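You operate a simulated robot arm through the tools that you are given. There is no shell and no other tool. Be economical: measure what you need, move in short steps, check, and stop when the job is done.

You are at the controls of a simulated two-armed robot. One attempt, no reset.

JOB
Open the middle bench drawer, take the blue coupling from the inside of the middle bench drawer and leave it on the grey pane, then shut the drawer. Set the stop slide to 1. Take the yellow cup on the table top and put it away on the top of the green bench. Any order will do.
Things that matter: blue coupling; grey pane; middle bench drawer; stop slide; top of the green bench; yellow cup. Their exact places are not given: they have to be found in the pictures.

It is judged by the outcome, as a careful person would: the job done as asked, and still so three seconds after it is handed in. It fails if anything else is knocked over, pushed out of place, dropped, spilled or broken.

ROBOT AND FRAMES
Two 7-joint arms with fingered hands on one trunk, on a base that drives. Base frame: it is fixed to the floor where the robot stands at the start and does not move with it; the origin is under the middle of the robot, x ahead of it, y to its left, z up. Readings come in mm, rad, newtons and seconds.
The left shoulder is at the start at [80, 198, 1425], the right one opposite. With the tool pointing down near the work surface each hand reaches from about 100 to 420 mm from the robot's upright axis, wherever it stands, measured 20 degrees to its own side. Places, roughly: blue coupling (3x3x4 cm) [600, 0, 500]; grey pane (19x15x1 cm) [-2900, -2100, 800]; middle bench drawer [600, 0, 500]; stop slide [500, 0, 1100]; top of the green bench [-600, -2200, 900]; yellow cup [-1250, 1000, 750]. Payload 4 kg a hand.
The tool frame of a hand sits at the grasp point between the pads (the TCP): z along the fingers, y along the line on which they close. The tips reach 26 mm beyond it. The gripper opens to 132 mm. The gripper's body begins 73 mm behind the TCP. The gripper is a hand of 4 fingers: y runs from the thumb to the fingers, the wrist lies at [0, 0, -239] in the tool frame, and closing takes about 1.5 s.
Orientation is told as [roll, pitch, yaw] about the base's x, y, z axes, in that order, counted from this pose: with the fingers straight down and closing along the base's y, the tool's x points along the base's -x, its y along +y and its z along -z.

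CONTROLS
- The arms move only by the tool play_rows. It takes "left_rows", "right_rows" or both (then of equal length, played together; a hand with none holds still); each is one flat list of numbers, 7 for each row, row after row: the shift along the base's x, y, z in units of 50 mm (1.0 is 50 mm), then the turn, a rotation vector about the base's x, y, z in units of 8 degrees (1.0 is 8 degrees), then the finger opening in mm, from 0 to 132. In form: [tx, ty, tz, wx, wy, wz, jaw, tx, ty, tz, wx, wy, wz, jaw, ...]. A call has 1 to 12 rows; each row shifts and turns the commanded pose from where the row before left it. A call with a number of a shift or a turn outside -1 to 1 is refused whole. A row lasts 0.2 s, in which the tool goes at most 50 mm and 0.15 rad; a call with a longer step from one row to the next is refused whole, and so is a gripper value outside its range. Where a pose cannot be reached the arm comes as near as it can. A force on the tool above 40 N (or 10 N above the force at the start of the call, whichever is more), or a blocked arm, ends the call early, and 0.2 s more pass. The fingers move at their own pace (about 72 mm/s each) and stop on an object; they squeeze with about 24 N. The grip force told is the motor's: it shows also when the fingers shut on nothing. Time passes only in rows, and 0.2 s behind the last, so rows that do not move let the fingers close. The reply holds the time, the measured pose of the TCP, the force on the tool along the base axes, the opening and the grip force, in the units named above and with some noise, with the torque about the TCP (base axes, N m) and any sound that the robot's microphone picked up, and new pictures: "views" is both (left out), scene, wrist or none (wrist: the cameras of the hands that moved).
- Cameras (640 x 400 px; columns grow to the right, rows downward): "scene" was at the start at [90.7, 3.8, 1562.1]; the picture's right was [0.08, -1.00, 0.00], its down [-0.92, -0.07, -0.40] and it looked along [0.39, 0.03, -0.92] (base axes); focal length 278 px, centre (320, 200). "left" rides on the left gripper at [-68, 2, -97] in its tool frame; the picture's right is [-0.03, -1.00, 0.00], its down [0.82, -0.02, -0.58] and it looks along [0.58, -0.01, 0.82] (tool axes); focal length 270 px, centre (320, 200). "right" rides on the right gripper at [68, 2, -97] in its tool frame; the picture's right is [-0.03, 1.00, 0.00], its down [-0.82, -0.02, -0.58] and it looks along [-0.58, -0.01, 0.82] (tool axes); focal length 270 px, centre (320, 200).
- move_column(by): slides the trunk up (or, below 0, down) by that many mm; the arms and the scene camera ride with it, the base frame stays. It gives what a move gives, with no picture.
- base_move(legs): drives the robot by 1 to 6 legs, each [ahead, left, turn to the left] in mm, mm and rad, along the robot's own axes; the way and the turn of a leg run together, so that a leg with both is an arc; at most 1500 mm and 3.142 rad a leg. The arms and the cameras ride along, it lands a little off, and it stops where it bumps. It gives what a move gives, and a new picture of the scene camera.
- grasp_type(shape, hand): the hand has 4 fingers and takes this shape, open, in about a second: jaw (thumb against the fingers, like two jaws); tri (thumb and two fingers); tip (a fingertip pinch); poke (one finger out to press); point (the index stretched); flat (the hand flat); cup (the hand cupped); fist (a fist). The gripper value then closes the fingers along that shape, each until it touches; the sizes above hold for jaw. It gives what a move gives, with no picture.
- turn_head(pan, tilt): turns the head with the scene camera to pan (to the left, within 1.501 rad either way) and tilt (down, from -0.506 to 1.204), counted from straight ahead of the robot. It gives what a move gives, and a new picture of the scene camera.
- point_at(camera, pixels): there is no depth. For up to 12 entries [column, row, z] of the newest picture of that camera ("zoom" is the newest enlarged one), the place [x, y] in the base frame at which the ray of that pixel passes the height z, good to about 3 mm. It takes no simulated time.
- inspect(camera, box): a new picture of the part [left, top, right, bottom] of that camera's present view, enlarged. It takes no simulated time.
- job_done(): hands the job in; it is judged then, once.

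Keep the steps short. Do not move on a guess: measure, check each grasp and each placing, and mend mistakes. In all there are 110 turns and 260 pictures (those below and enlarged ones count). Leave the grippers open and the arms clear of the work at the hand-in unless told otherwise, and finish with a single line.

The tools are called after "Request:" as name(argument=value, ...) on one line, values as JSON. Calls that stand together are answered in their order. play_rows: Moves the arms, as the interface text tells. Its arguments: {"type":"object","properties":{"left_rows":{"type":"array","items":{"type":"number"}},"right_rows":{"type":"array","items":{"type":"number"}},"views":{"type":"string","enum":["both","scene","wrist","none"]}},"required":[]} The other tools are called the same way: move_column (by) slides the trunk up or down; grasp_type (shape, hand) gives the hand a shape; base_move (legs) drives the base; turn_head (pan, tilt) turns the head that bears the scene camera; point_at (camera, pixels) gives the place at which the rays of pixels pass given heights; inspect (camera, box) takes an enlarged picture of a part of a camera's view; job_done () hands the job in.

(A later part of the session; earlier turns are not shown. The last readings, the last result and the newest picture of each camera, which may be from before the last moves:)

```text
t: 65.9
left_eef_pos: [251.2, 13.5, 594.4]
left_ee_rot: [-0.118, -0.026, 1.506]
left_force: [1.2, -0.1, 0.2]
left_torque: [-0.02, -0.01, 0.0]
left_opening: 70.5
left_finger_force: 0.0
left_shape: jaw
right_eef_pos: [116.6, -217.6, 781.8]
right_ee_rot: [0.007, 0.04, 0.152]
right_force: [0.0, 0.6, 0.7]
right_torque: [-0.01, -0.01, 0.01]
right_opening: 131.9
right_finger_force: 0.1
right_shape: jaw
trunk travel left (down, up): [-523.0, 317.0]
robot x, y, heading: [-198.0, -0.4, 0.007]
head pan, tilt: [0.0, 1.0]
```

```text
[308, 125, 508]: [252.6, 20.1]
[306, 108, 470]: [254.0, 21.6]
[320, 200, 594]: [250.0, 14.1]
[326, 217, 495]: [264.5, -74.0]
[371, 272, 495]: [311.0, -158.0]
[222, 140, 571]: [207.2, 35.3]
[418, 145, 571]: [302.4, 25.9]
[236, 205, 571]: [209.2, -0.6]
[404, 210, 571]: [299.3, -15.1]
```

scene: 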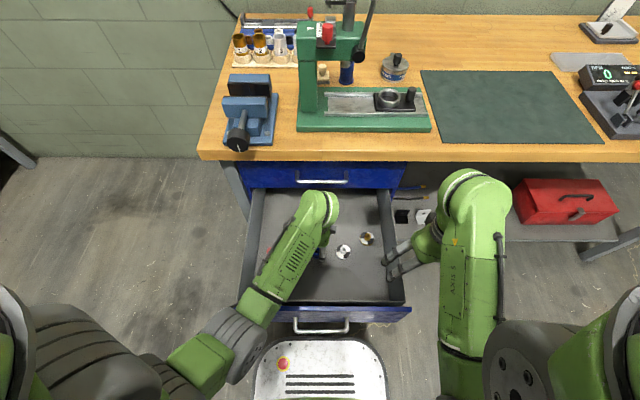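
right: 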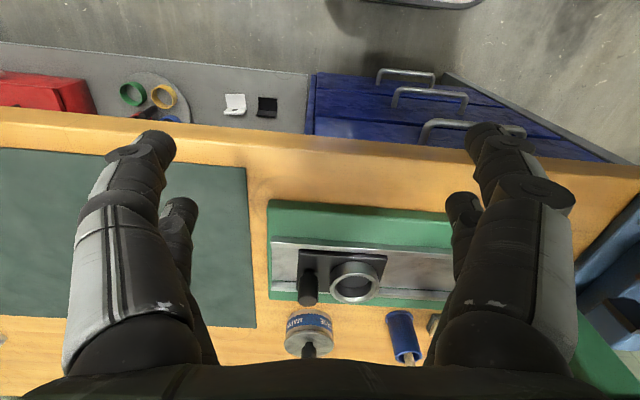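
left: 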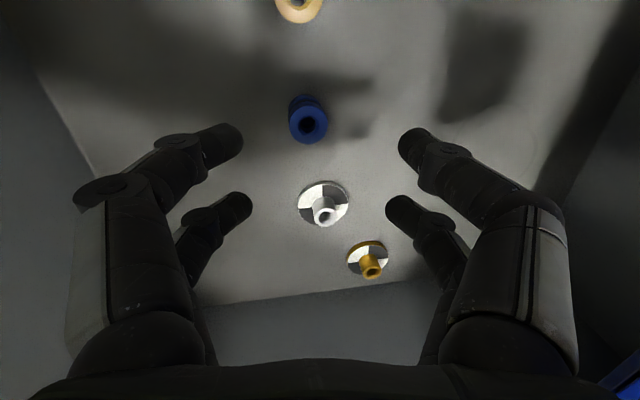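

I'll shift +5 mm in y, descend to z≈507 and close on the coupling.

Request:
play_rows(left_rows=[0, 0.1, -0.58, 0, 0, 0, 70, -0.02, 0, -0.58, 0, 0, 0, 64, 0, 0, -0.56, 0, 0, 0, 64, 0, 0, 0, 0, 0, 0, 10, 0, 0, 0, 0, 0, 0, 10, 0, 0, 0, 0, 0, 0, 10], views="wrist")

```text
t: 67.3
left_eef_pos: [249.7, 17.3, 507.1]
left_ee_rot: [-0.12, -0.028, 1.506]
left_force: [-0.6, -0.1, -0.2]
left_torque: [-0.02, 0.0, 0.01]
left_opening: 10.3
left_finger_force: 0.0
left_shape: jaw
right_eef_pos: [116.4, -216.7, 781.3]
right_ee_rot: [0.004, 0.042, 0.151]
right_force: [0.3, 0.5, 0.2]
right_torque: [0.03, -0.02, 0.0]
right_opening: 131.8
right_finger_force: 0.1
right_shape: jaw
trunk travel left (down, up): [-523.0, 317.0]
robot x, y, heading: [-200.1, -3.0, 0.002]
head pan, tilt: [0.0, 1.0]
```

left: 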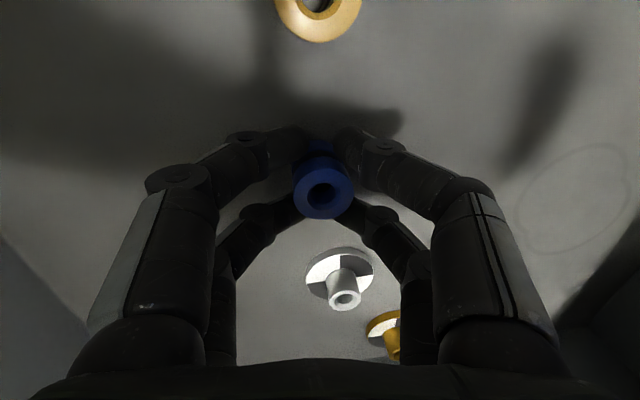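

The fingers are around the waist below the top flange. I'll close fully and lift 30 mm as a test.

Request:
play_rows(left_rows=[0, 0, 0, 0, 0, 0, 0, 0, 0, 0, 0, 0, 0, 0, 0, 0, 0, 0, 0, 0, 0, 0, 0, 0.3, 0, 0, 0, 0, 0, 0, 0.3, 0, 0, 0, 0], views="wrist")

Request:
inspect(camera="left", box=[220, 80, 440, 260])

```text
t: 68.5
left_eef_pos: [249.1, 16.3, 537.2]
left_ee_rot: [-0.119, -0.03, 1.507]
left_force: [0.2, 0.0, 0.4]
left_torque: [-0.03, 0.04, 0.03]
left_opening: 0.2
left_finger_force: 24.4
left_shape: jaw
right_eef_pos: [116.6, -216.1, 782.0]
right_ee_rot: [0.005, 0.041, 0.152]
right_force: [0.4, 0.6, 0.0]
right_torque: [0.02, 0.02, 0.0]
right_opening: 131.6
right_finger_force: 0.0
right_shape: jaw
trunk travel left (down, up): [-523.0, 317.0]
robot x, y, heading: [-199.3, -2.3, 0.001]
head pan, tilt: [0.0, 1.0]
```

left: 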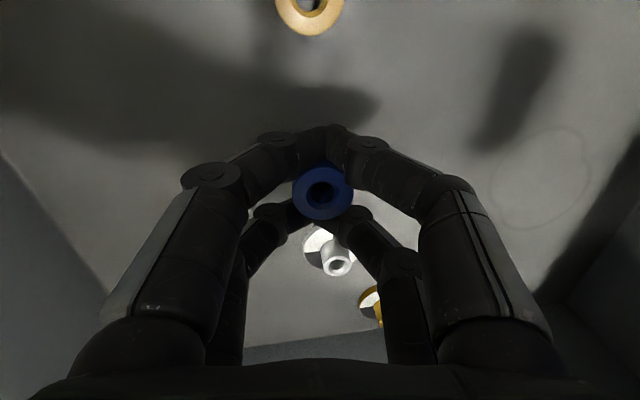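

```text
2.22 times, centred on (330, 170) of left
```

zoom: 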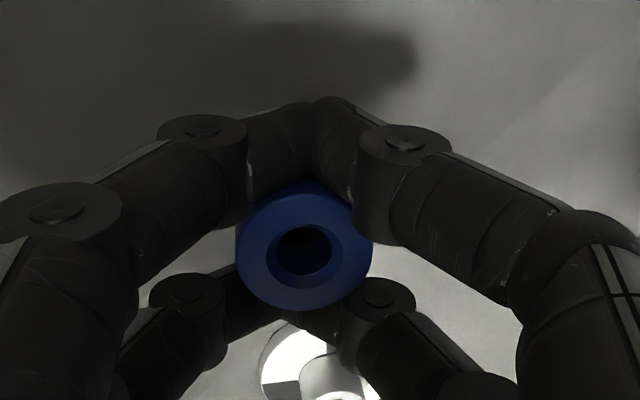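

The coupling is captive between the finger pairs and lifted. I'll raise the left hand well above the drawer and retract it back and to the left.

Request:
play_rows(left_rows=[0, 0, 1, 0, 0, 0, 0, 0, 0, 1, 0, 0, 0, 0, 0, 0, 1, 0, 0, 0, 0, 0, 0, 1, 0, 0, 0, 0, -0.6, 0.4, 0.2, 0, 0, 0, 0, -0.6, 0.5, 0.2, 0, 0, 0, 0, -0.6, 0.6, 0.2, 0, 0, 0, 0, -0.6, 0.6, 0, 0, 0, 0, 0, -0.6, 0.6, 0, 0, 0, 0, 0, -0.6, 0.6, 0, 0, 0, 0, 0], views="both")

```text
t: 70.7
left_eef_pos: [71.2, 183.1, 765.2]
left_ee_rot: [-0.117, -0.026, 1.508]
left_force: [-0.2, -0.3, -1.2]
left_torque: [-0.04, 0.03, -0.03]
left_opening: 0.3
left_finger_force: 24.0
left_shape: jaw
right_eef_pos: [118.0, -215.8, 781.4]
right_ee_rot: [0.005, 0.039, 0.152]
right_force: [-0.1, -0.3, 0.2]
right_torque: [-0.02, 0.03, 0.02]
right_opening: 132.0
right_finger_force: 0.0
right_shape: jaw
trunk travel left (down, up): [-523.0, 317.0]
robot x, y, heading: [-200.0, -2.2, 0.001]
head pan, tilt: [0.0, 1.0]
```

scene: 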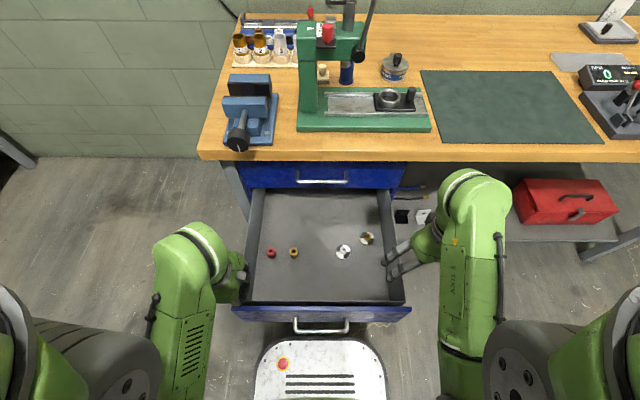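
left: 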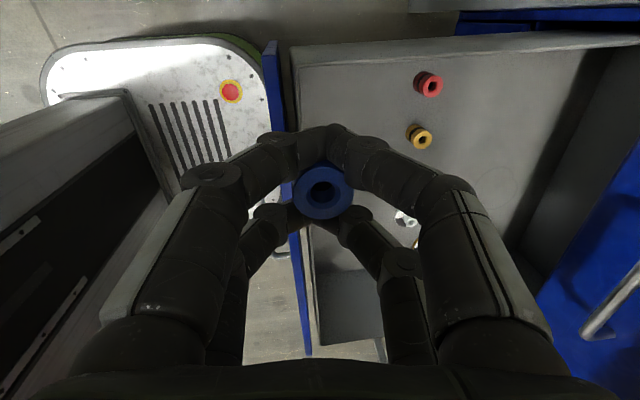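

I'll back off 230 mm so the right hand can push the drawer front.

Request:
base_move(legs=[[-230, 0, 0]])

Request:
grasp_type(hand="right", shape="fist")

Request:
play_rows(right_rows=[0, 0.2, 0, 0, -1, 0, 0, 0, 0.2, 0, 0, -1, 0, 0, 0, 0.2, 0, 0, -1, 0, 0, 0, 0.2, 0, 0, -1, 0, 0, 0, 0.2, 0, 0, -1, 0, 0, 0, 0.2, 0, 0, -1, 0, 0, 0, 0.2, 0, 0, -1, 0, 0, 0, 0.2, -0.6, 0, -1, 0, 0, 0, 0.2, -0.6, 0, -1, 0, 0, 0, 0.2, -0.6, 0, -1, 0, 0, 0, 0, -0.6, 0, -1, 0, 0, 0, 0, -0.6, 0, 0, 0, 0], views="both")

```text
t: 72.5
left_eef_pos: [-159.3, 178.9, 766.2]
left_ee_rot: [-0.12, -0.025, 1.499]
left_force: [0.4, 0.2, -0.7]
left_torque: [0.0, -0.02, 0.01]
left_opening: 0.0
left_finger_force: 24.1
left_shape: jaw
right_eef_pos: [-115.6, -219.3, 781.5]
right_ee_rot: [0.005, 0.042, 0.146]
right_force: [0.2, 1.3, -0.4]
right_torque: [0.01, 0.02, 0.01]
right_opening: 132.0
right_finger_force: 0.0
right_shape: jaw
trunk travel left (down, up): [-523.0, 317.0]
robot x, y, heading: [-429.7, -3.6, 0.006]
head pan, tilt: [0.0, 1.0]
```

scene: 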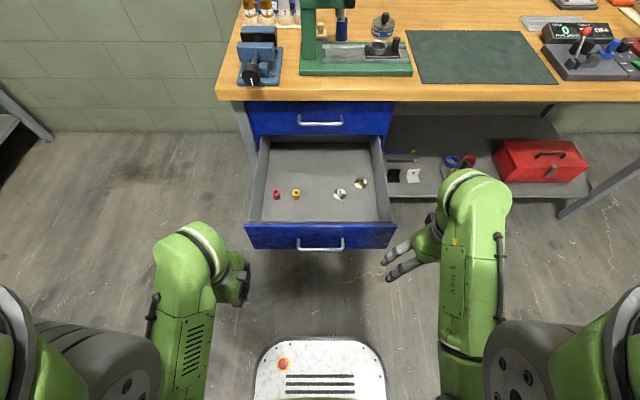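

```text
t: 73.4
left_eef_pos: [-159.4, 181.0, 765.9]
left_ee_rot: [-0.119, -0.027, 1.502]
left_force: [0.3, 1.0, 0.4]
left_torque: [-0.02, 0.01, 0.04]
left_opening: 0.0
left_finger_force: 24.3
left_shape: jaw
right_eef_pos: [-116.7, -218.7, 782.3]
right_ee_rot: [0.007, 0.038, 0.146]
right_force: [-0.3, 0.6, 0.2]
right_torque: [0.01, 0.03, -0.01]
right_opening: 0.0
right_finger_force: 0.0
right_shape: fist
trunk travel left (down, up): [-523.0, 317.0]
robot x, y, heading: [-432.3, 1.6, 0.0]
head pan, tilt: [0.0, 1.0]
```

```text
t: 76.0
left_eef_pos: [-162.9, 178.2, 766.7]
left_ee_rot: [-0.121, -0.031, 1.501]
left_force: [-0.1, -0.3, -0.3]
left_torque: [0.0, 0.01, -0.02]
left_opening: 0.0
left_finger_force: 23.9
left_shape: jaw
right_eef_pos: [-119.8, -121.9, 631.2]
right_ee_rot: [-1.133, -1.409, 1.142]
right_force: [-0.7, 0.2, -0.1]
right_torque: [0.01, 0.01, 0.01]
right_opening: 0.0
right_finger_force: 0.0
right_shape: fist
trunk travel left (down, up): [-523.0, 317.0]
robot x, y, heading: [-433.1, -2.4, 0.001]
head pan, tilt: [0.0, 1.0]
```

scene: 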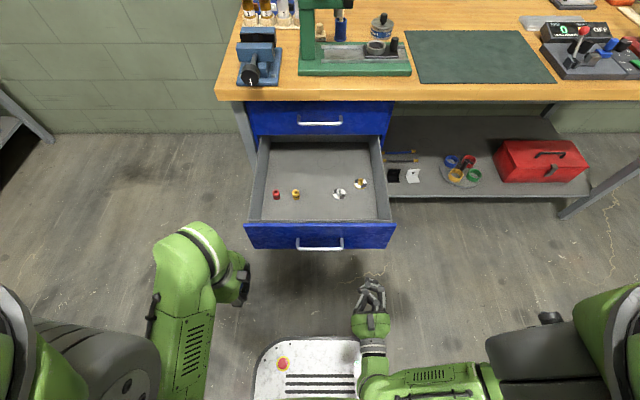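
right: 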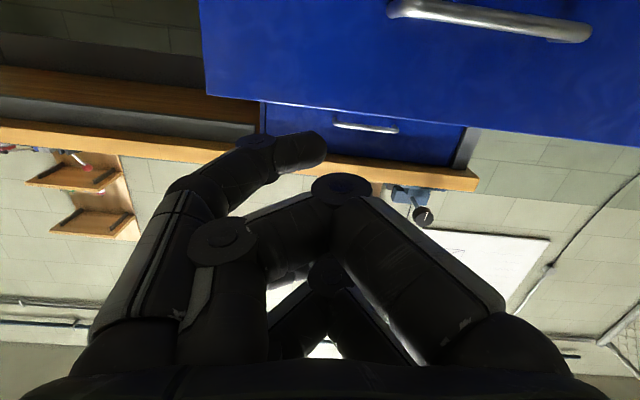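

The right fist faces the drawer front. I'll lower it to z≈565 beside the handle and pull the left hand in a bit more.

Request:
play_rows(right_rows=[0, 0.1, -0.44, 0, 0, 0, 0, 0, 0.1, -0.44, 0, 0, 0, 0, 0, 0.1, -0.44, 0, 0, 0, 0], left_rows=[-0.6, 0.2, 0, 0, 0, 0, 0, -0.6, 0.2, 0, 0, 0, 0, 0, -0.6, 0.2, 0, 0, 0, 0, 0], views="none")

Request:
base_move(legs=[[180, 0, 0]])

```text
t: 76.8
left_eef_pos: [-232.4, 201.9, 767.2]
left_ee_rot: [-0.125, -0.031, 1.502]
left_force: [0.0, 0.9, 0.1]
left_torque: [-0.03, -0.03, 0.0]
left_opening: 0.2
left_finger_force: 24.2
left_shape: jaw
left hand out of reach, approached as far as the arm can: row 3
right_eef_pos: [-121.6, -106.3, 569.7]
right_ee_rot: [-1.126, -1.406, 1.135]
right_force: [-0.8, 0.4, -0.1]
right_torque: [-0.02, 0.02, -0.01]
right_opening: 0.0
right_finger_force: 0.1
right_shape: fist
right hand out of reach, approached as far as the arm can: row 3
trunk travel left (down, up): [-523.0, 317.0]
robot x, y, heading: [-432.4, -0.2, 0.002]
head pan, tilt: [0.0, 1.0]
```

```text
t: 78.3
left_eef_pos: [-54.9, 202.7, 766.5]
left_ee_rot: [-0.124, -0.032, 1.503]
left_force: [0.5, 0.6, 0.0]
left_torque: [0.02, 0.01, 0.03]
left_opening: 0.1
left_finger_force: 24.4
left_shape: jaw
right_eef_pos: [57.2, -104.8, 570.6]
right_ee_rot: [-1.128, -1.409, 1.14]
right_force: [0.1, 0.0, 0.6]
right_torque: [0.05, 0.0, -0.02]
right_opening: 0.0
right_finger_force: 0.1
right_shape: fist
trunk travel left (down, up): [-523.0, 317.0]
robot x, y, heading: [-250.7, 2.4, 0.007]
head pan, tilt: [0.0, 1.0]
```

scene: 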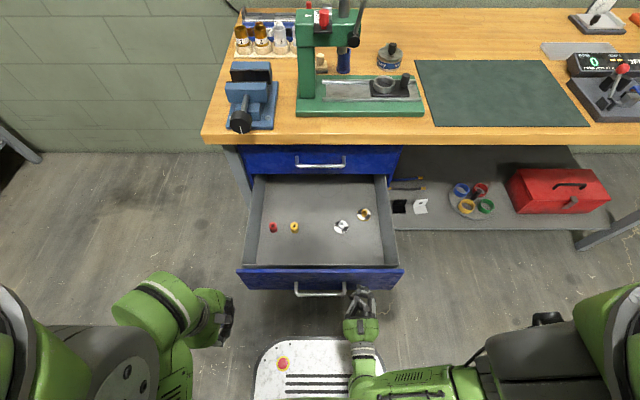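

The fist is near the drawer front, just right of the handle. I'll drive forward 200 mm to push.

Request:
base_move(legs=[[200, 0, 0]])

```text
t: 79.9
left_eef_pos: [140.4, 201.1, 765.1]
left_ee_rot: [-0.123, -0.03, 1.495]
left_force: [-0.1, -0.2, 0.4]
left_torque: [0.02, 0.01, -0.01]
left_opening: 0.0
left_finger_force: 24.6
left_shape: jaw
right_eef_pos: [250.4, -107.0, 569.9]
right_ee_rot: [-1.125, -1.407, 1.129]
right_force: [0.0, 0.3, 0.2]
right_torque: [-0.02, -0.04, -0.01]
right_opening: 0.0
right_finger_force: 0.1
right_shape: fist
trunk travel left (down, up): [-523.0, 317.0]
robot x, y, heading: [-62.3, -0.8, 0.001]
head pan, tilt: [0.0, 1.0]
```

scene: 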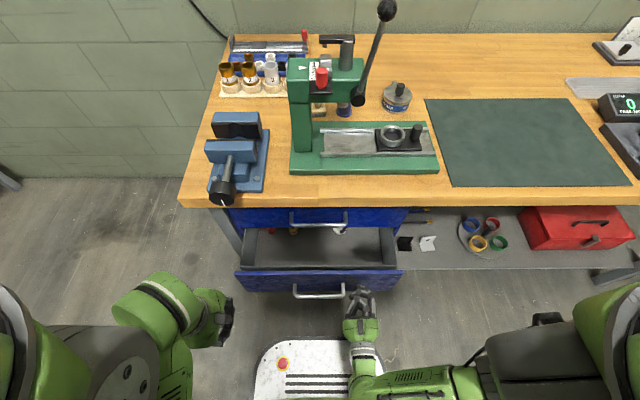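

It is closing. I'll drive 80 mm more, then push the rest with the right arm.

Request:
base_move(legs=[[75, 0, 0]])

Request:
play_rows(right_rows=[0.4, 0, 0, 0, 0, 0, 0, 0.4, 0, 0, 0, 0, 0, 0, 0.4, 0, 0, 0, 0, 0, 0, 0.4, 0, 0, 0, 0, 0, 0, 0.3, 0, 0, 0, 0, 0, 0, 0.3, 0, 0, 0, 0, 0, 0, 0.2, 0, 0, 0, 0, 0, 0, 0.2, 0, 0, 0, 0, 0, 0], views="both")

```text
t: 80.9
left_eef_pos: [215.3, 200.0, 766.6]
left_ee_rot: [-0.12, -0.032, 1.495]
left_force: [0.3, -0.7, -1.0]
left_torque: [0.01, 0.02, -0.01]
left_opening: 0.0
left_finger_force: 24.3
left_shape: jaw
right_eef_pos: [324.9, -107.3, 570.7]
right_ee_rot: [-1.128, -1.409, 1.129]
right_force: [0.8, -0.2, -0.4]
right_torque: [-0.03, 0.01, 0.02]
right_opening: 0.3
right_finger_force: 0.0
right_shape: fist
trunk travel left (down, up): [-523.0, 317.0]
robot x, y, heading: [15.7, -0.9, -0.002]
head pan, tilt: [0.0, 1.0]
```

scene: 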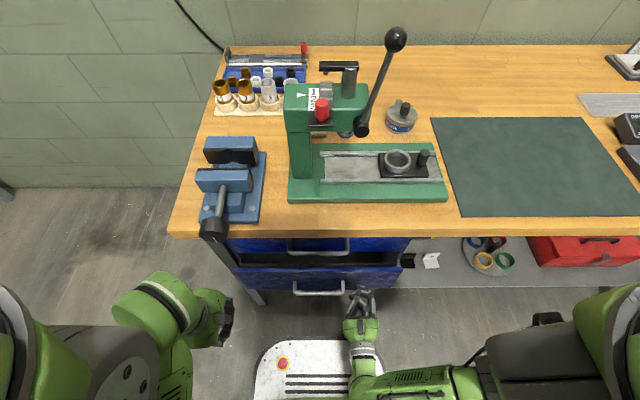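

```text
t: 82.7
left_eef_pos: [215.9, 200.7, 765.8]
left_ee_rot: [-0.122, -0.031, 1.495]
left_force: [0.0, 0.7, 0.3]
left_torque: [-0.01, 0.01, -0.03]
left_opening: 0.0
left_finger_force: 23.8
left_shape: jaw
right_eef_pos: [381.7, -77.1, 624.8]
right_ee_rot: [-1.127, -1.407, 1.131]
right_force: [-0.4, 0.5, -0.2]
right_torque: [0.01, 0.01, 0.0]
right_opening: 0.1
right_finger_force: 0.1
right_shape: fist
right hand out of reach, approached as far as the arm can: row 1, 2, 3, 4, 5, 6, 7, 8
trunk travel left (down, up): [-523.0, 317.0]
robot x, y, heading: [13.5, -0.1, -0.003]
head pan, tilt: [0.0, 1.0]
```

scene: 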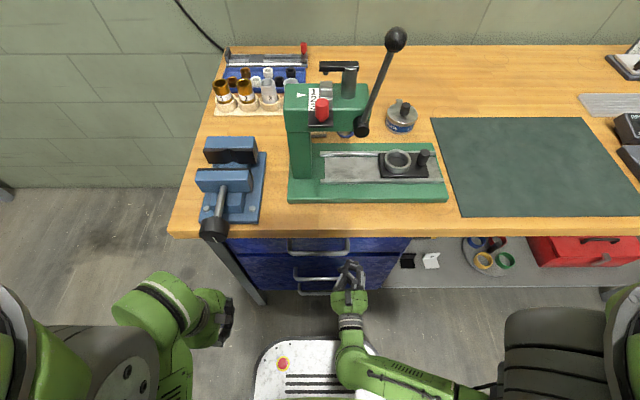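
right: 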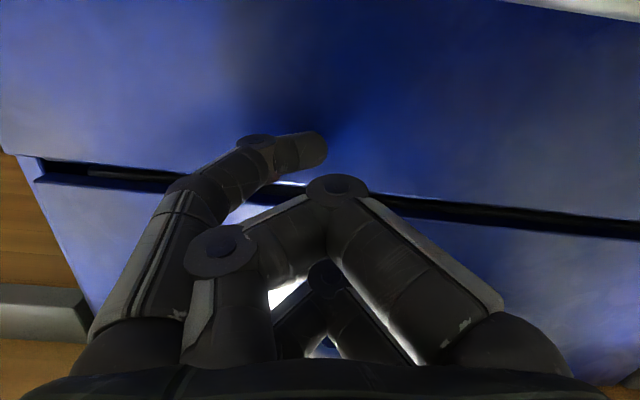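

The drawer is nearly shut, but the right hand rode up to z 625 because of the reach limit. I'll back off 70 mm and lower the trunk.

Request:
base_move(legs=[[-70, 0, 0]])

Request:
move_column(by=-80)

Request:
inspect(camera="scene", box=[200, 200, 460, 360])

```text
t: 83.7
left_eef_pos: [147.5, 201.1, 765.2]
left_ee_rot: [-0.123, -0.032, 1.499]
left_force: [-0.3, -0.2, -0.4]
left_torque: [0.0, -0.03, -0.01]
left_opening: 0.3
left_finger_force: 24.1
left_shape: jaw
right_eef_pos: [314.6, -75.9, 624.3]
right_ee_rot: [-1.124, -1.408, 1.129]
right_force: [-0.3, 0.3, 0.5]
right_torque: [0.04, 0.02, 0.0]
right_opening: 0.0
right_finger_force: 0.0
right_shape: fist
trunk travel left (down, up): [-523.0, 317.0]
robot x, y, heading: [-53.0, -5.6, -0.0]
head pan, tilt: [0.0, 1.0]
```

scene: 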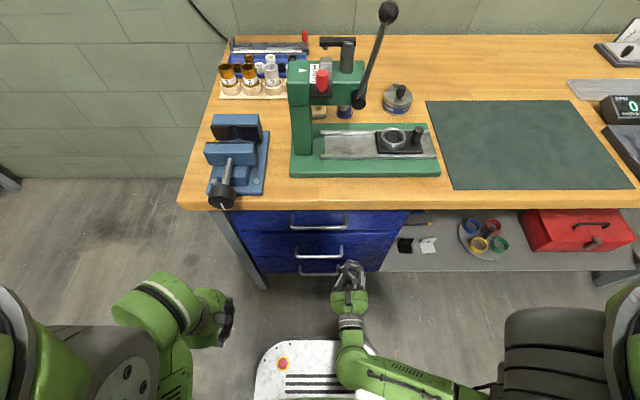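

```text
t: 84.9
left_eef_pos: [148.0, 199.8, 685.9]
left_ee_rot: [-0.124, -0.03, 1.499]
left_force: [-0.1, -0.3, 0.0]
left_torque: [-0.04, 0.0, 0.01]
left_opening: 0.0
left_finger_force: 24.2
left_shape: jaw
right_eef_pos: [311.8, -75.5, 545.3]
right_ee_rot: [-1.126, -1.409, 1.133]
right_force: [0.0, 0.0, 0.2]
right_torque: [-0.01, -0.01, -0.01]
right_opening: 0.0
right_finger_force: 0.1
right_shape: fist
trunk travel left (down, up): [-443.0, 397.0]
robot x, y, heading: [-50.2, 2.3, 0.002]
head pan, tilt: [0.0, 1.0]
```

```text
2.46 times, centred on (330, 280) of scene
```

zoom: 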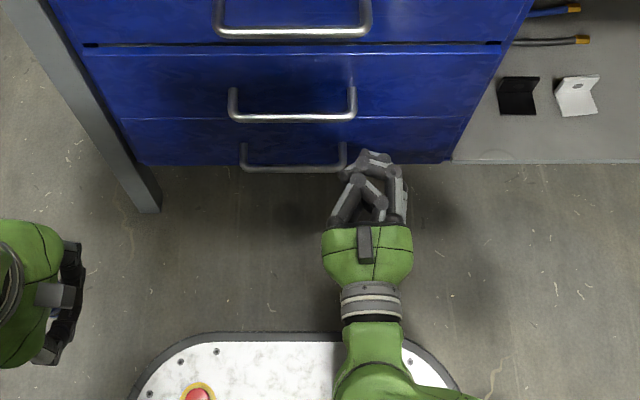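

The trunk lowered fine and only a thin gap remains. I'll shift right past the handle and push forward with the arm.

Request:
play_rows(right_rows=[0, -0.5, 0.2, 0, 0, 0, 0, 0.5, -0.1, 0, 0, 0, 0, 0, 0.5, 0, 0, 0, 0, 0, 0, 0.3, 0, 0, 0, 0, 0, 0, 0.2, 0, 0, 0, 0, 0, 0, 0.2, 0, 0, 0, 0, 0, 0, 0.2, 0, 0, 0, 0, 0, 0, 0.2, 0, 0, 0, 0, 0, 0], views="both")

Request:
inspect(camera="scene", box=[200, 180, 460, 340])

```text
t: 86.7
left_eef_pos: [144.6, 199.5, 686.7]
left_ee_rot: [-0.129, -0.032, 1.496]
left_force: [-0.1, 0.4, -0.3]
left_torque: [-0.02, 0.02, -0.01]
left_opening: 0.0
left_finger_force: 23.9
left_shape: jaw
right_eef_pos: [397.1, -84.0, 593.0]
right_ee_rot: [-1.11, -1.404, 1.111]
right_force: [-43.1, -15.2, -1.2]
right_torque: [-0.23, 0.64, -0.35]
right_opening: 0.0
right_finger_force: 0.0
right_shape: fist
right hand out of reach, approached as far as the arm can: row 1, 2, 3, 4, 5, 6, 7
trunk travel left (down, up): [-443.0, 397.0]
robot x, y, heading: [-51.0, -1.9, -0.003]
head pan, tilt: [0.0, 1.0]
```

scene: 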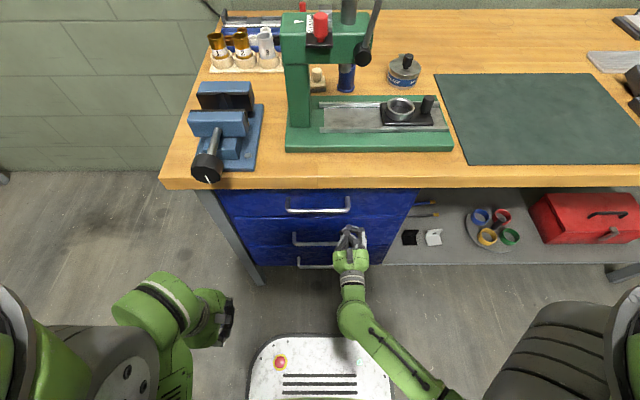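
right: 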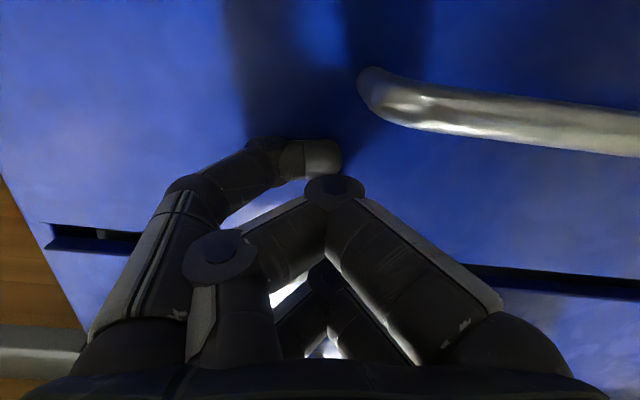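

```text
2.46 times, centred on (330, 260) of scene
```

zoom: 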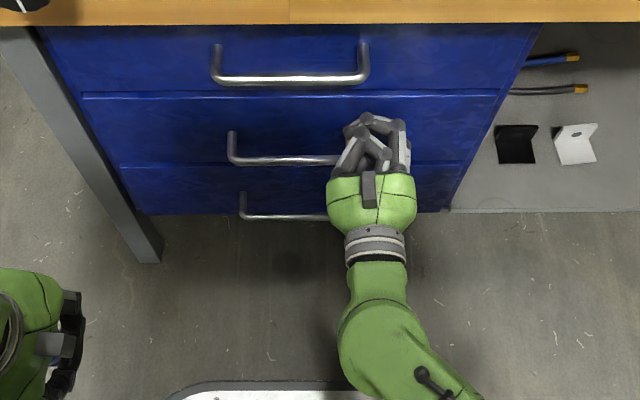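

The push met 43 N and the front is flush with the other drawers, so it is shut. I'll back away 320 mm and verify.

Request:
base_move(legs=[[-320, 0, 0]])

Request:
inspect(camera="scene", box=[180, 90, 480, 260])

Request:
move_column(by=390)

Request:
turn_head(pan=1.5, tilt=0.5)

```text
t: 88.8
left_eef_pos: [-161.8, 202.2, 686.2]
left_ee_rot: [-0.122, -0.031, 1.504]
left_force: [0.1, -0.5, -0.3]
left_torque: [-0.02, -0.01, -0.02]
left_opening: 0.1
left_finger_force: 24.3
left_shape: jaw
right_eef_pos: [95.6, -75.8, 596.1]
right_ee_rot: [-1.125, -1.408, 1.136]
right_force: [0.8, 0.2, 0.2]
right_torque: [0.01, 0.0, 0.01]
right_opening: 0.0
right_finger_force: 0.2
right_shape: fist
trunk travel left (down, up): [-443.0, 397.0]
robot x, y, heading: [-358.2, 1.3, 0.003]
head pan, tilt: [0.0, 1.0]
```

scene: 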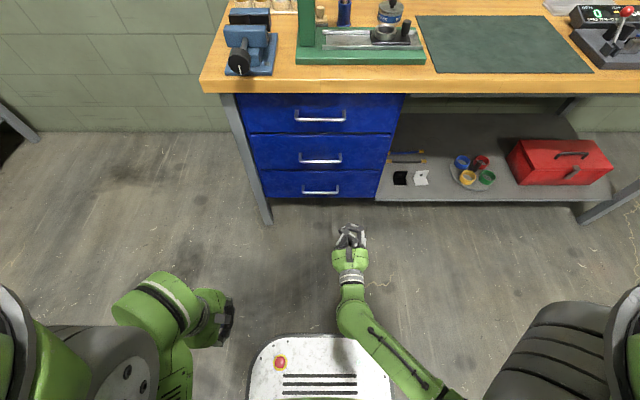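

```text
2.13 times, centred on (330, 175) of scene
```

zoom: 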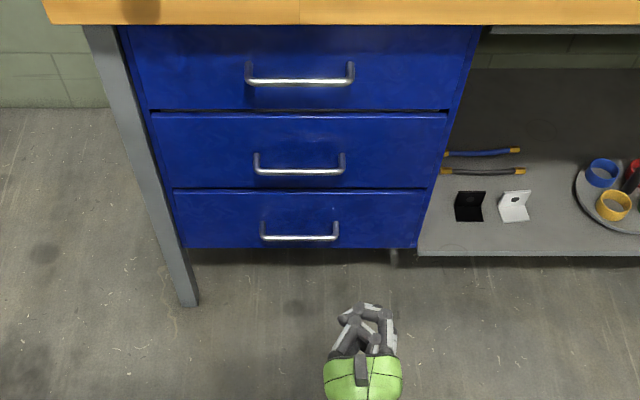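

```text
t: 92.5
left_eef_pos: [-162.0, 202.6, 1076.2]
left_ee_rot: [-0.125, -0.032, 1.505]
left_force: [0.6, 0.0, -1.0]
left_torque: [0.0, 0.0, 0.0]
left_opening: 0.0
left_finger_force: 23.8
left_shape: jaw
right_eef_pos: [94.9, -75.5, 985.6]
right_ee_rot: [-1.122, -1.406, 1.133]
right_force: [0.3, 0.5, -0.9]
right_torque: [-0.02, 0.04, 0.06]
right_opening: 0.1
right_finger_force: 0.0
right_shape: fist
trunk travel left (down, up): [-833.0, 7.0]
robot x, y, heading: [-356.6, -2.4, 0.001]
head pan, tilt: [0.0, 1.0]
```

```text
t: 94.1
left_eef_pos: [-162.6, 202.6, 1076.3]
left_ee_rot: [-0.126, -0.031, 1.505]
left_force: [-0.5, 1.3, 1.2]
left_torque: [0.02, -0.02, -0.02]
left_opening: 0.0
left_finger_force: 23.7
left_shape: jaw
right_eef_pos: [95.7, -76.7, 984.2]
right_ee_rot: [-1.122, -1.406, 1.132]
right_force: [0.1, -0.7, 0.4]
right_torque: [-0.02, 0.01, 0.01]
right_opening: 0.2
right_finger_force: 0.0
right_shape: fist
trunk travel left (down, up): [-833.0, 7.0]
robot x, y, heading: [-360.0, -1.9, 0.003]
head pan, tilt: [1.499, 0.499]
```

scene: 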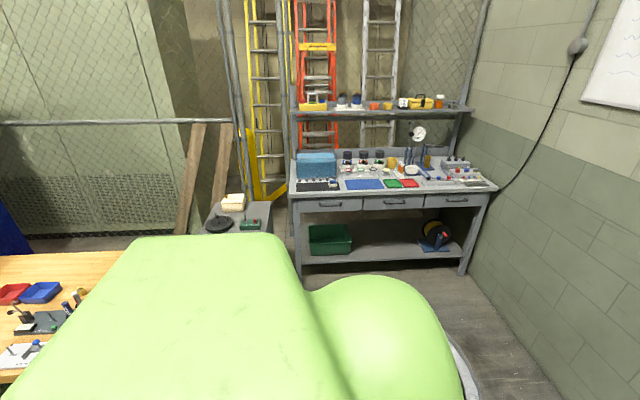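

The drawer is shut. I'll enlarge the table at left-behind to look for the yellow cup.

Request:
inspect(camera="scene", box=[0, 240, 160, 380])

Request:
point_at(camera="scene", pixels=[[122, 252, 750], [82, 295, 760], [5, 380, 750], [290, 195, 900], [240, 205, 700], [272, 205, 700]])

```text
2.86 times, centred on (80, 310) of scene
```

zoom: 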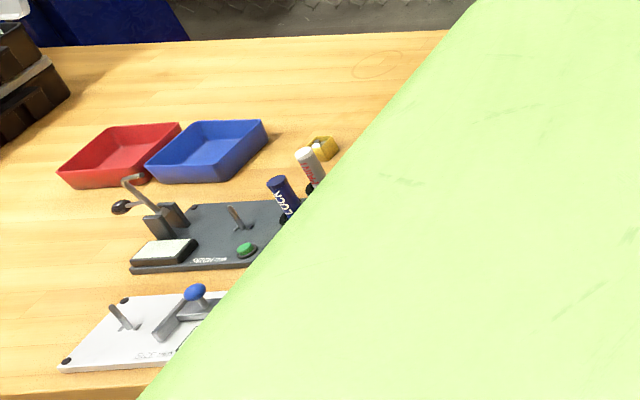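

```text
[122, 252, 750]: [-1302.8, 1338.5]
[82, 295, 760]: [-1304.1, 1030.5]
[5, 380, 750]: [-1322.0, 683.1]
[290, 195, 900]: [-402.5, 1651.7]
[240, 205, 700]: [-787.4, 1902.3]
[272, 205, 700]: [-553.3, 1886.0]
```

The yellow cup is partly hidden at about (−1300, 1030) on the table. I'll turn left 90° to see it better.

Request:
base_move(legs=[[-50, 0, 1.571]])

Request:
turn_head(pan=0.8, tilt=0.7)

```text
t: 98.3
left_eef_pos: [-591.3, 167.7, 1076.4]
left_ee_rot: [-0.124, -0.032, 3.058]
left_force: [0.6, 0.0, -0.1]
left_torque: [-0.02, -0.01, -0.02]
left_opening: 0.0
left_finger_force: 24.2
left_shape: jaw
right_eef_pos: [-308.5, 418.7, 986.1]
right_ee_rot: [-1.122, -1.408, 2.686]
right_force: [-0.7, -0.3, -0.1]
right_torque: [0.0, 0.0, 0.01]
right_opening: 0.0
right_finger_force: 0.0
right_shape: fist
trunk travel left (down, up): [-833.0, 7.0]
robot x, y, heading: [-391.3, -35.4, 1.562]
head pan, tilt: [1.499, 0.499]
```

scene: 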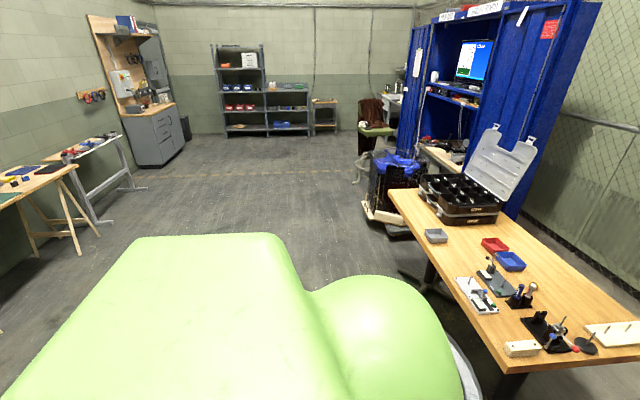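

```text
t: 99.4
left_eef_pos: [-591.9, 167.6, 1075.9]
left_ee_rot: [-0.126, -0.032, 3.057]
left_force: [0.6, -0.2, 0.1]
left_torque: [0.02, -0.02, -0.02]
left_opening: 0.0
left_finger_force: 23.9
left_shape: jaw
right_eef_pos: [-310.0, 419.9, 985.3]
right_ee_rot: [-1.124, -1.406, 2.688]
right_force: [0.1, 0.3, -0.4]
right_torque: [0.01, 0.03, 0.0]
right_opening: 0.0
right_finger_force: 0.0
right_shape: fist
trunk travel left (down, up): [-833.0, 7.0]
robot x, y, heading: [-391.1, -35.8, 1.558]
head pan, tilt: [0.799, 0.7]
```

scene: 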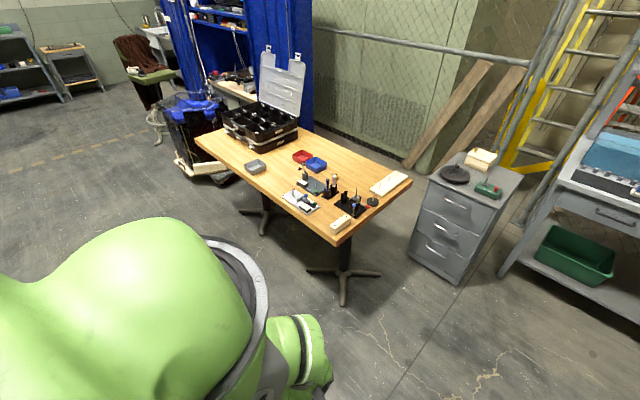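

Request:
inspect(camera="scene", box=[190, 120, 420, 250])

Request:
point_at(camera="scene", pixels=[[195, 138, 740], [338, 243, 740], [410, 182, 740], [334, 181, 760], [300, 200, 740], [350, 205, 750], [265, 130, 740]])

```text
2.78 times, centred on (305, 185) of scene
```

zoom: 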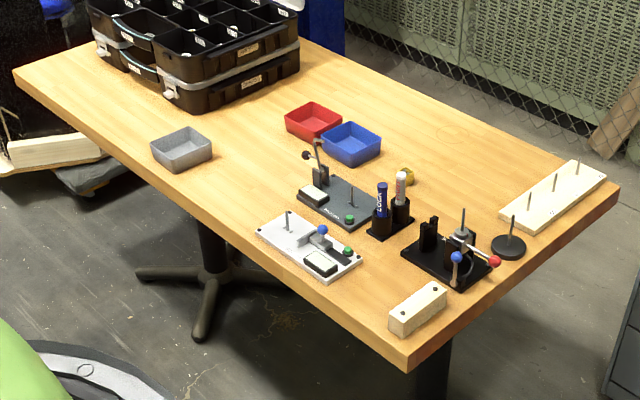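

```text
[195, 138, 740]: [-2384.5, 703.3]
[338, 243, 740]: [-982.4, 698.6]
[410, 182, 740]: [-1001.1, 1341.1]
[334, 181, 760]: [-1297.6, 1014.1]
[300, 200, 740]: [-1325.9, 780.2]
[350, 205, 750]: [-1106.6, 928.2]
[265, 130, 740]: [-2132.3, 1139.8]
```

Request:
inspect(camera="scene", box=[300, 150, 390, 220])

Request:
point_at(camera="scene", pixels=[[338, 184, 745], [334, 198, 745], [334, 182, 850], [327, 203, 745], [327, 187, 850], [330, 270, 50], [345, 300, 0], [312, 272, 0], [378, 272, 0], [262, 232, 0]])

```text
5.71 times, centred on (345, 185) of scene
```

zoom: 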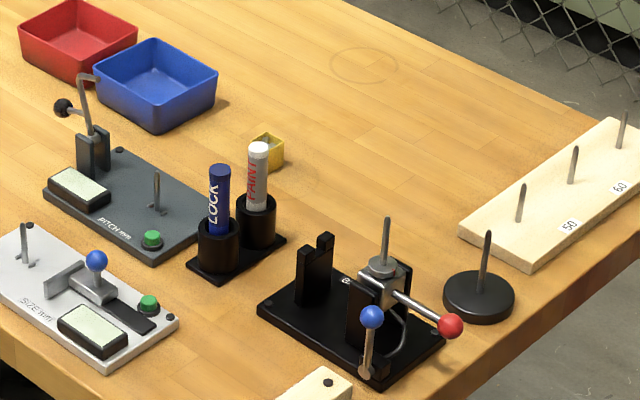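

```text
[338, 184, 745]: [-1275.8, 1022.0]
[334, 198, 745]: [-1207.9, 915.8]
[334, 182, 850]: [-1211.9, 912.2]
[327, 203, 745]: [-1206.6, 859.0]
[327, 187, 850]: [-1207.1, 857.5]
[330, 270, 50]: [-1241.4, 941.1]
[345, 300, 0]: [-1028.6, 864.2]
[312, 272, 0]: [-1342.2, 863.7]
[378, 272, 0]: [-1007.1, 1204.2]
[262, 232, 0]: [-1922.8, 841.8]
```

Request:
point_at(camera="zoom", pixels=[[268, 165, 741], [268, 140, 770], [258, 240, 745], [258, 150, 860], [218, 265, 745], [365, 65, 741], [150, 130, 741], [283, 163, 741], [255, 155, 741]])

```text
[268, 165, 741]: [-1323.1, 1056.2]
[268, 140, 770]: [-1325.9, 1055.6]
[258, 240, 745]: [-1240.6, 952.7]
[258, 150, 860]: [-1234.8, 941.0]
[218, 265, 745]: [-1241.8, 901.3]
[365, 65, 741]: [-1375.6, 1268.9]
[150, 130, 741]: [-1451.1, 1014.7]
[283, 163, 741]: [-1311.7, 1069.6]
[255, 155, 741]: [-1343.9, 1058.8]
```

The yellow cup is a small square cup at about (−1325, 1058), and the marker holder is at (−1240, 950). I'll drive to stand at the table's near side, x≈−1475, a bit short of the edge.

Request:
base_move(legs=[[0, 1084, 0], [380, 0, 0]])

Request:
grasp_type(hand="right", shape="jaw")

Request:
turn_head(pan=-0.3, tilt=0.9)

```text
t: 107.0
left_eef_pos: [-1681.8, 563.9, 1075.4]
left_ee_rot: [-0.127, -0.033, 3.053]
left_force: [-0.7, 0.5, -0.8]
left_torque: [0.02, 0.01, 0.01]
left_opening: 0.0
left_finger_force: 23.9
left_shape: jaw
right_eef_pos: [-1396.0, 814.3, 986.2]
right_ee_rot: [-1.135, -1.409, 2.695]
right_force: [0.4, -0.4, 0.6]
right_torque: [-0.04, 0.02, -0.01]
right_opening: 0.1
right_finger_force: 0.0
right_shape: fist
trunk travel left (down, up): [-833.0, 7.0]
robot x, y, heading: [-1479.8, 364.3, 1.556]
head pan, tilt: [0.799, 0.7]
```

scene: 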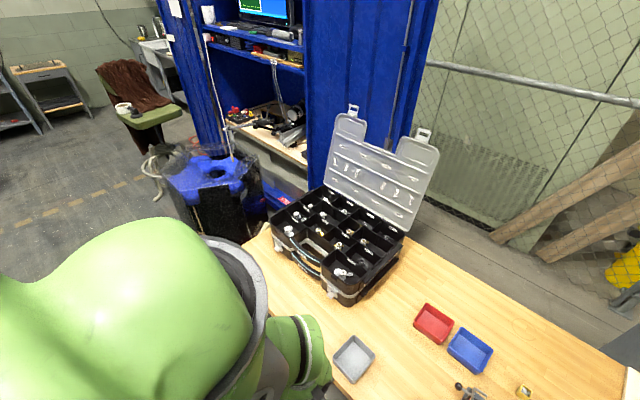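

```text
t: 107.9
left_eef_pos: [-1680.5, 566.6, 1076.6]
left_ee_rot: [-0.123, -0.032, 3.053]
left_force: [-0.5, 0.0, 0.3]
left_torque: [0.01, 0.01, 0.01]
left_opening: 0.1
left_finger_force: 24.3
left_shape: jaw
right_eef_pos: [-1397.0, 818.4, 985.4]
right_ee_rot: [-1.116, -1.407, 2.675]
right_force: [-0.5, -0.7, 1.2]
right_torque: [0.03, 0.0, 0.03]
right_opening: 132.0
right_finger_force: 0.0
right_shape: jaw
trunk travel left (down, up): [-833.0, 7.0]
robot x, y, heading: [-1481.7, 361.5, 1.548]
head pan, tilt: [0.799, 0.7]
```

```text
t: 109.2
left_eef_pos: [-1680.2, 566.0, 1075.9]
left_ee_rot: [-0.122, -0.031, 3.052]
left_force: [-1.0, 0.4, -0.3]
left_torque: [0.01, -0.01, 0.0]
left_opening: 0.0
left_finger_force: 24.0
left_shape: jaw
right_eef_pos: [-1397.4, 816.4, 985.8]
right_ee_rot: [-1.122, -1.407, 2.68]
right_force: [0.0, 1.2, -0.4]
right_torque: [-0.01, 0.0, 0.01]
right_opening: 131.9
right_finger_force: 0.0
right_shape: jaw
trunk travel left (down, up): [-833.0, 7.0]
robot x, y, heading: [-1481.8, 364.7, 1.549]
head pan, tilt: [-0.3, 0.901]
```

scene: 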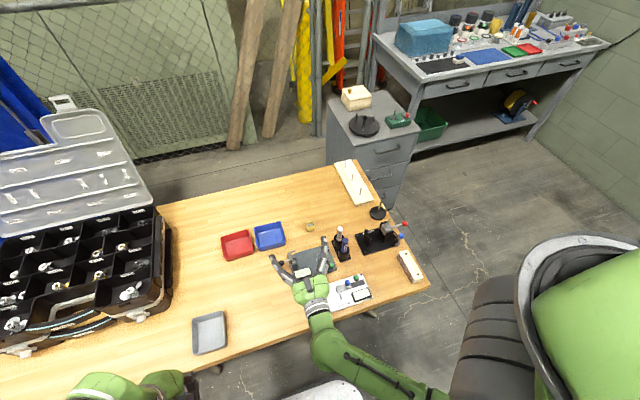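

Request:
inspect(camera="scene", box=[250, 190, 410, 290])

Request:
point_at(camera="scene", pixels=[[310, 223, 775], [310, 229, 742], [339, 250, 745], [345, 258, 745], [270, 235, 742], [310, 268, 745]])

```text
4.00 times, centred on (330, 240) of scene
```

zoom: 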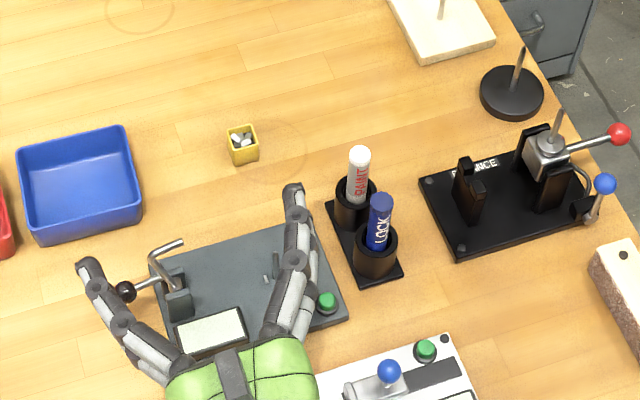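

```text
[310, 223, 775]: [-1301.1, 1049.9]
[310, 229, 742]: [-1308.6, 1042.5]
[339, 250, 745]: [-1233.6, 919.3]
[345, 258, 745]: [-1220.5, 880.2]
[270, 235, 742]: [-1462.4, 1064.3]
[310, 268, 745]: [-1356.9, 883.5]
```

The cup holds small white pieces, so it must stay upright. It is about 30 mm square at (−1304, 1047). I'll tip the right hand down to about 20° from vertical here, above the table items.

Request:
play_rows(right_rows=[0, 0, 0, -0.97, 0, 0, 132, 0, 0, 0, -0.97, 0, 0, 132, 0, 0, 0, -0.97, 0, 0, 132, 0, 0, 0, -0.97, 0, 0, 132, 0, 0, 0, -0.97, 0, 0, 132, 0, 0, 0, -0.97, 0, 0, 132, 0, 0, 0, -0.97, 0, 0, 132, 0, 0, 0, -0.97, 0, 0, 132, 0, 0, 0, -0.97, 0, 0, 110], views="wrist")

```text
t: 111.2
left_eef_pos: [-1681.2, 566.5, 1076.0]
left_ee_rot: [-0.122, -0.031, 3.051]
left_force: [-0.8, 0.1, 0.0]
left_torque: [0.01, -0.01, -0.03]
left_opening: 0.0
left_finger_force: 24.0
left_shape: jaw
right_eef_pos: [-1397.9, 818.3, 984.6]
right_ee_rot: [-0.06, -0.273, 1.723]
right_force: [-0.1, -0.1, 1.0]
right_torque: [0.02, 0.03, -0.02]
right_opening: 110.1
right_finger_force: 0.1
right_shape: jaw
trunk travel left (down, up): [-833.0, 7.0]
robot x, y, heading: [-1482.4, 367.3, 1.553]
head pan, tilt: [-0.3, 0.901]
```

right: 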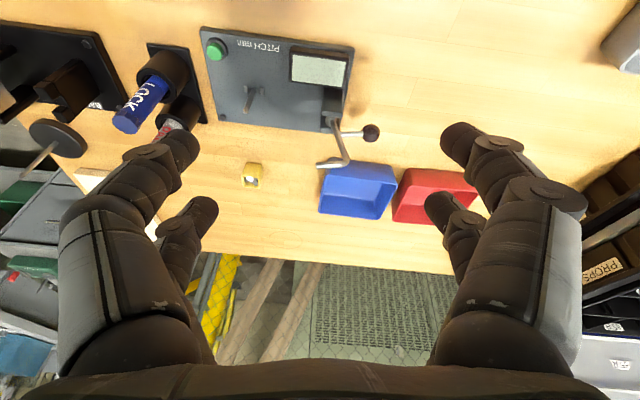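

Request:
inspect(camera="right", box=[200, 130, 320, 220])

Request:
point_at(camera="right", pixels=[[253, 168, 742], [252, 176, 772], [261, 163, 770], [244, 163, 770], [155, 60, 745], [180, 110, 745], [355, 195, 742], [345, 162, 790]])

```text
4.44 times, centred on (260, 175) of right
```

zoom: 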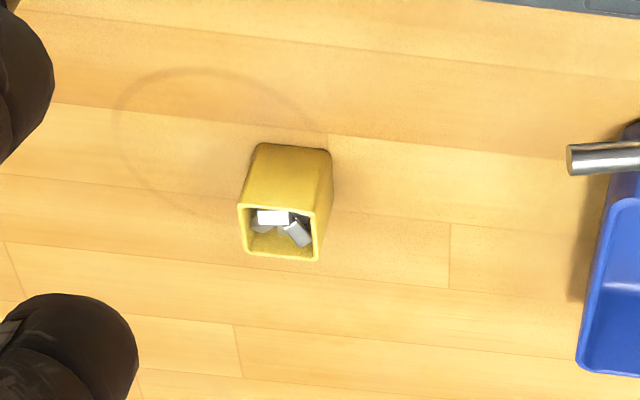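

```text
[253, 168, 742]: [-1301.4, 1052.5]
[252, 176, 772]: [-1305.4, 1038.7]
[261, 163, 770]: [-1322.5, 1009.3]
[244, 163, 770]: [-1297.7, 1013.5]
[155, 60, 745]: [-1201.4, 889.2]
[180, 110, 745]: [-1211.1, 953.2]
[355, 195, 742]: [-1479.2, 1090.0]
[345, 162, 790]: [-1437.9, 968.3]
```

I'll drive forward 215 mm, which keeps the base clear of the pedestal feet, then shift the hand right over the cup.

Request:
base_move(legs=[[215, 0, 0]])

Request:
move_column(by=-60)

Request:
play_rows(right_rows=[0.6, -0.5, 0, 0, 0, 0, 80, 0.6, -0.5, 0, 0, 0, 0, 70, 0.6, 0, 0, 0, 0, 0, 70], views="both")

```text
t: 112.9
left_eef_pos: [-1677.6, 773.8, 1076.7]
left_ee_rot: [-0.128, -0.032, 3.052]
left_force: [0.2, -0.5, -0.1]
left_torque: [0.03, -0.06, -0.01]
left_opening: 0.0
left_finger_force: 24.2
left_shape: jaw
right_eef_pos: [-1394.0, 1024.3, 986.1]
right_ee_rot: [-0.059, -0.279, 1.723]
right_force: [-0.4, 0.2, 1.0]
right_torque: [0.02, -0.02, -0.01]
right_opening: 110.0
right_finger_force: 0.0
right_shape: jaw
trunk travel left (down, up): [-833.0, 7.0]
robot x, y, heading: [-1476.8, 575.8, 1.553]
head pan, tilt: [-0.3, 0.901]
```

scene: 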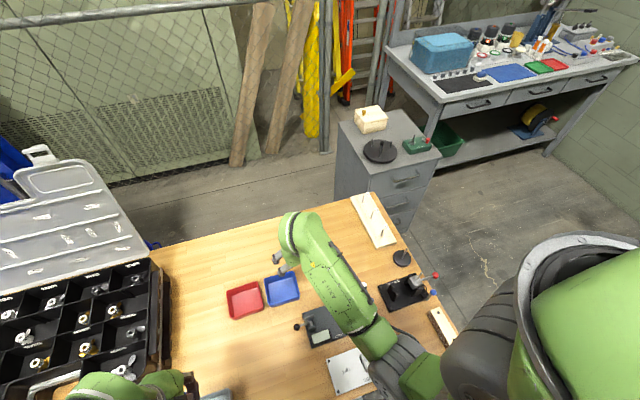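

```text
t: 113.9
left_eef_pos: [-1676.9, 778.1, 1015.3]
left_ee_rot: [-0.122, -0.03, 3.054]
left_force: [0.0, -0.1, 0.2]
left_torque: [0.03, 0.02, 0.04]
left_opening: 0.0
left_finger_force: 24.8
left_shape: jaw
right_eef_pos: [-1394.3, 1028.1, 924.8]
right_ee_rot: [-0.06, -0.275, 1.726]
right_force: [-0.7, -0.1, 0.3]
right_torque: [-0.02, 0.03, 0.02]
right_opening: 110.3
right_finger_force: 0.1
right_shape: jaw
trunk travel left (down, up): [-773.0, 67.0]
robot x, y, heading: [-1481.6, 576.1, 1.551]
head pan, tilt: [-0.3, 0.901]
```

```text
t: 114.7
left_eef_pos: [-1677.5, 777.6, 1015.9]
left_ee_rot: [-0.123, -0.03, 3.053]
left_force: [-0.3, 0.5, -0.7]
left_torque: [0.02, 0.01, 0.04]
left_opening: 0.0
left_finger_force: 23.9
left_shape: jaw
right_eef_pos: [-1304.5, 977.7, 927.3]
right_ee_rot: [-0.059, -0.275, 1.726]
right_force: [-0.7, 0.1, -0.1]
right_torque: [0.01, 0.01, 0.0]
right_opening: 70.4
right_finger_force: 0.0
right_shape: jaw
trunk travel left (down, up): [-773.0, 67.0]
robot x, y, heading: [-1476.9, 576.8, 1.56]
head pan, tilt: [-0.3, 0.901]
```

scene: 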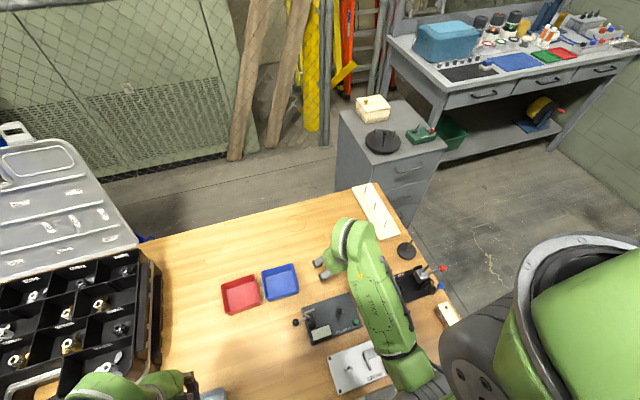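
right: 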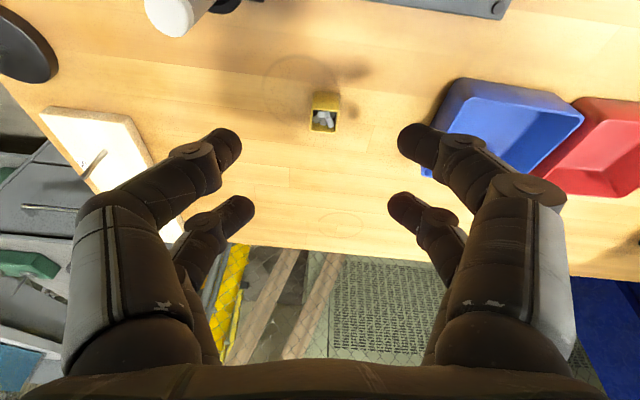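

Request:
point_at(camera="right", pixels=[[324, 119, 770], [324, 119, 780], [326, 105, 742], [311, 122, 775], [337, 122, 775], [170, 10, 860], [450, 110, 775]])

Request:
inspect(camera="right", box=[240, 60, 400, 160])

```text
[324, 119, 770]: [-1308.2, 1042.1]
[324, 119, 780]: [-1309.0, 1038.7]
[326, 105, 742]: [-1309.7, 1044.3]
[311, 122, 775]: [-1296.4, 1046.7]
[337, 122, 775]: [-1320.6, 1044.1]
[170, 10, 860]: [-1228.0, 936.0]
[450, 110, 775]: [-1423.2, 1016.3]
```

```text
4.00 times, centred on (320, 110) of right
```

zoom: 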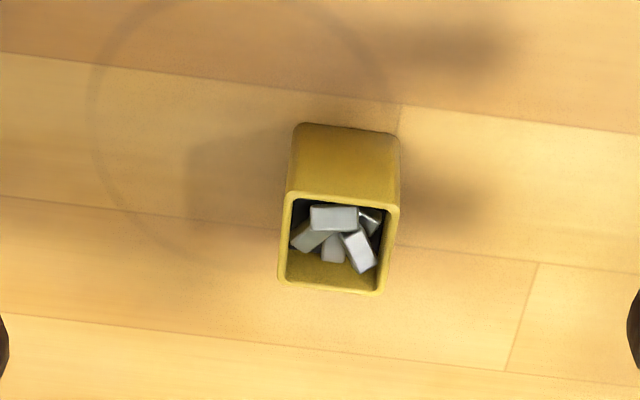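

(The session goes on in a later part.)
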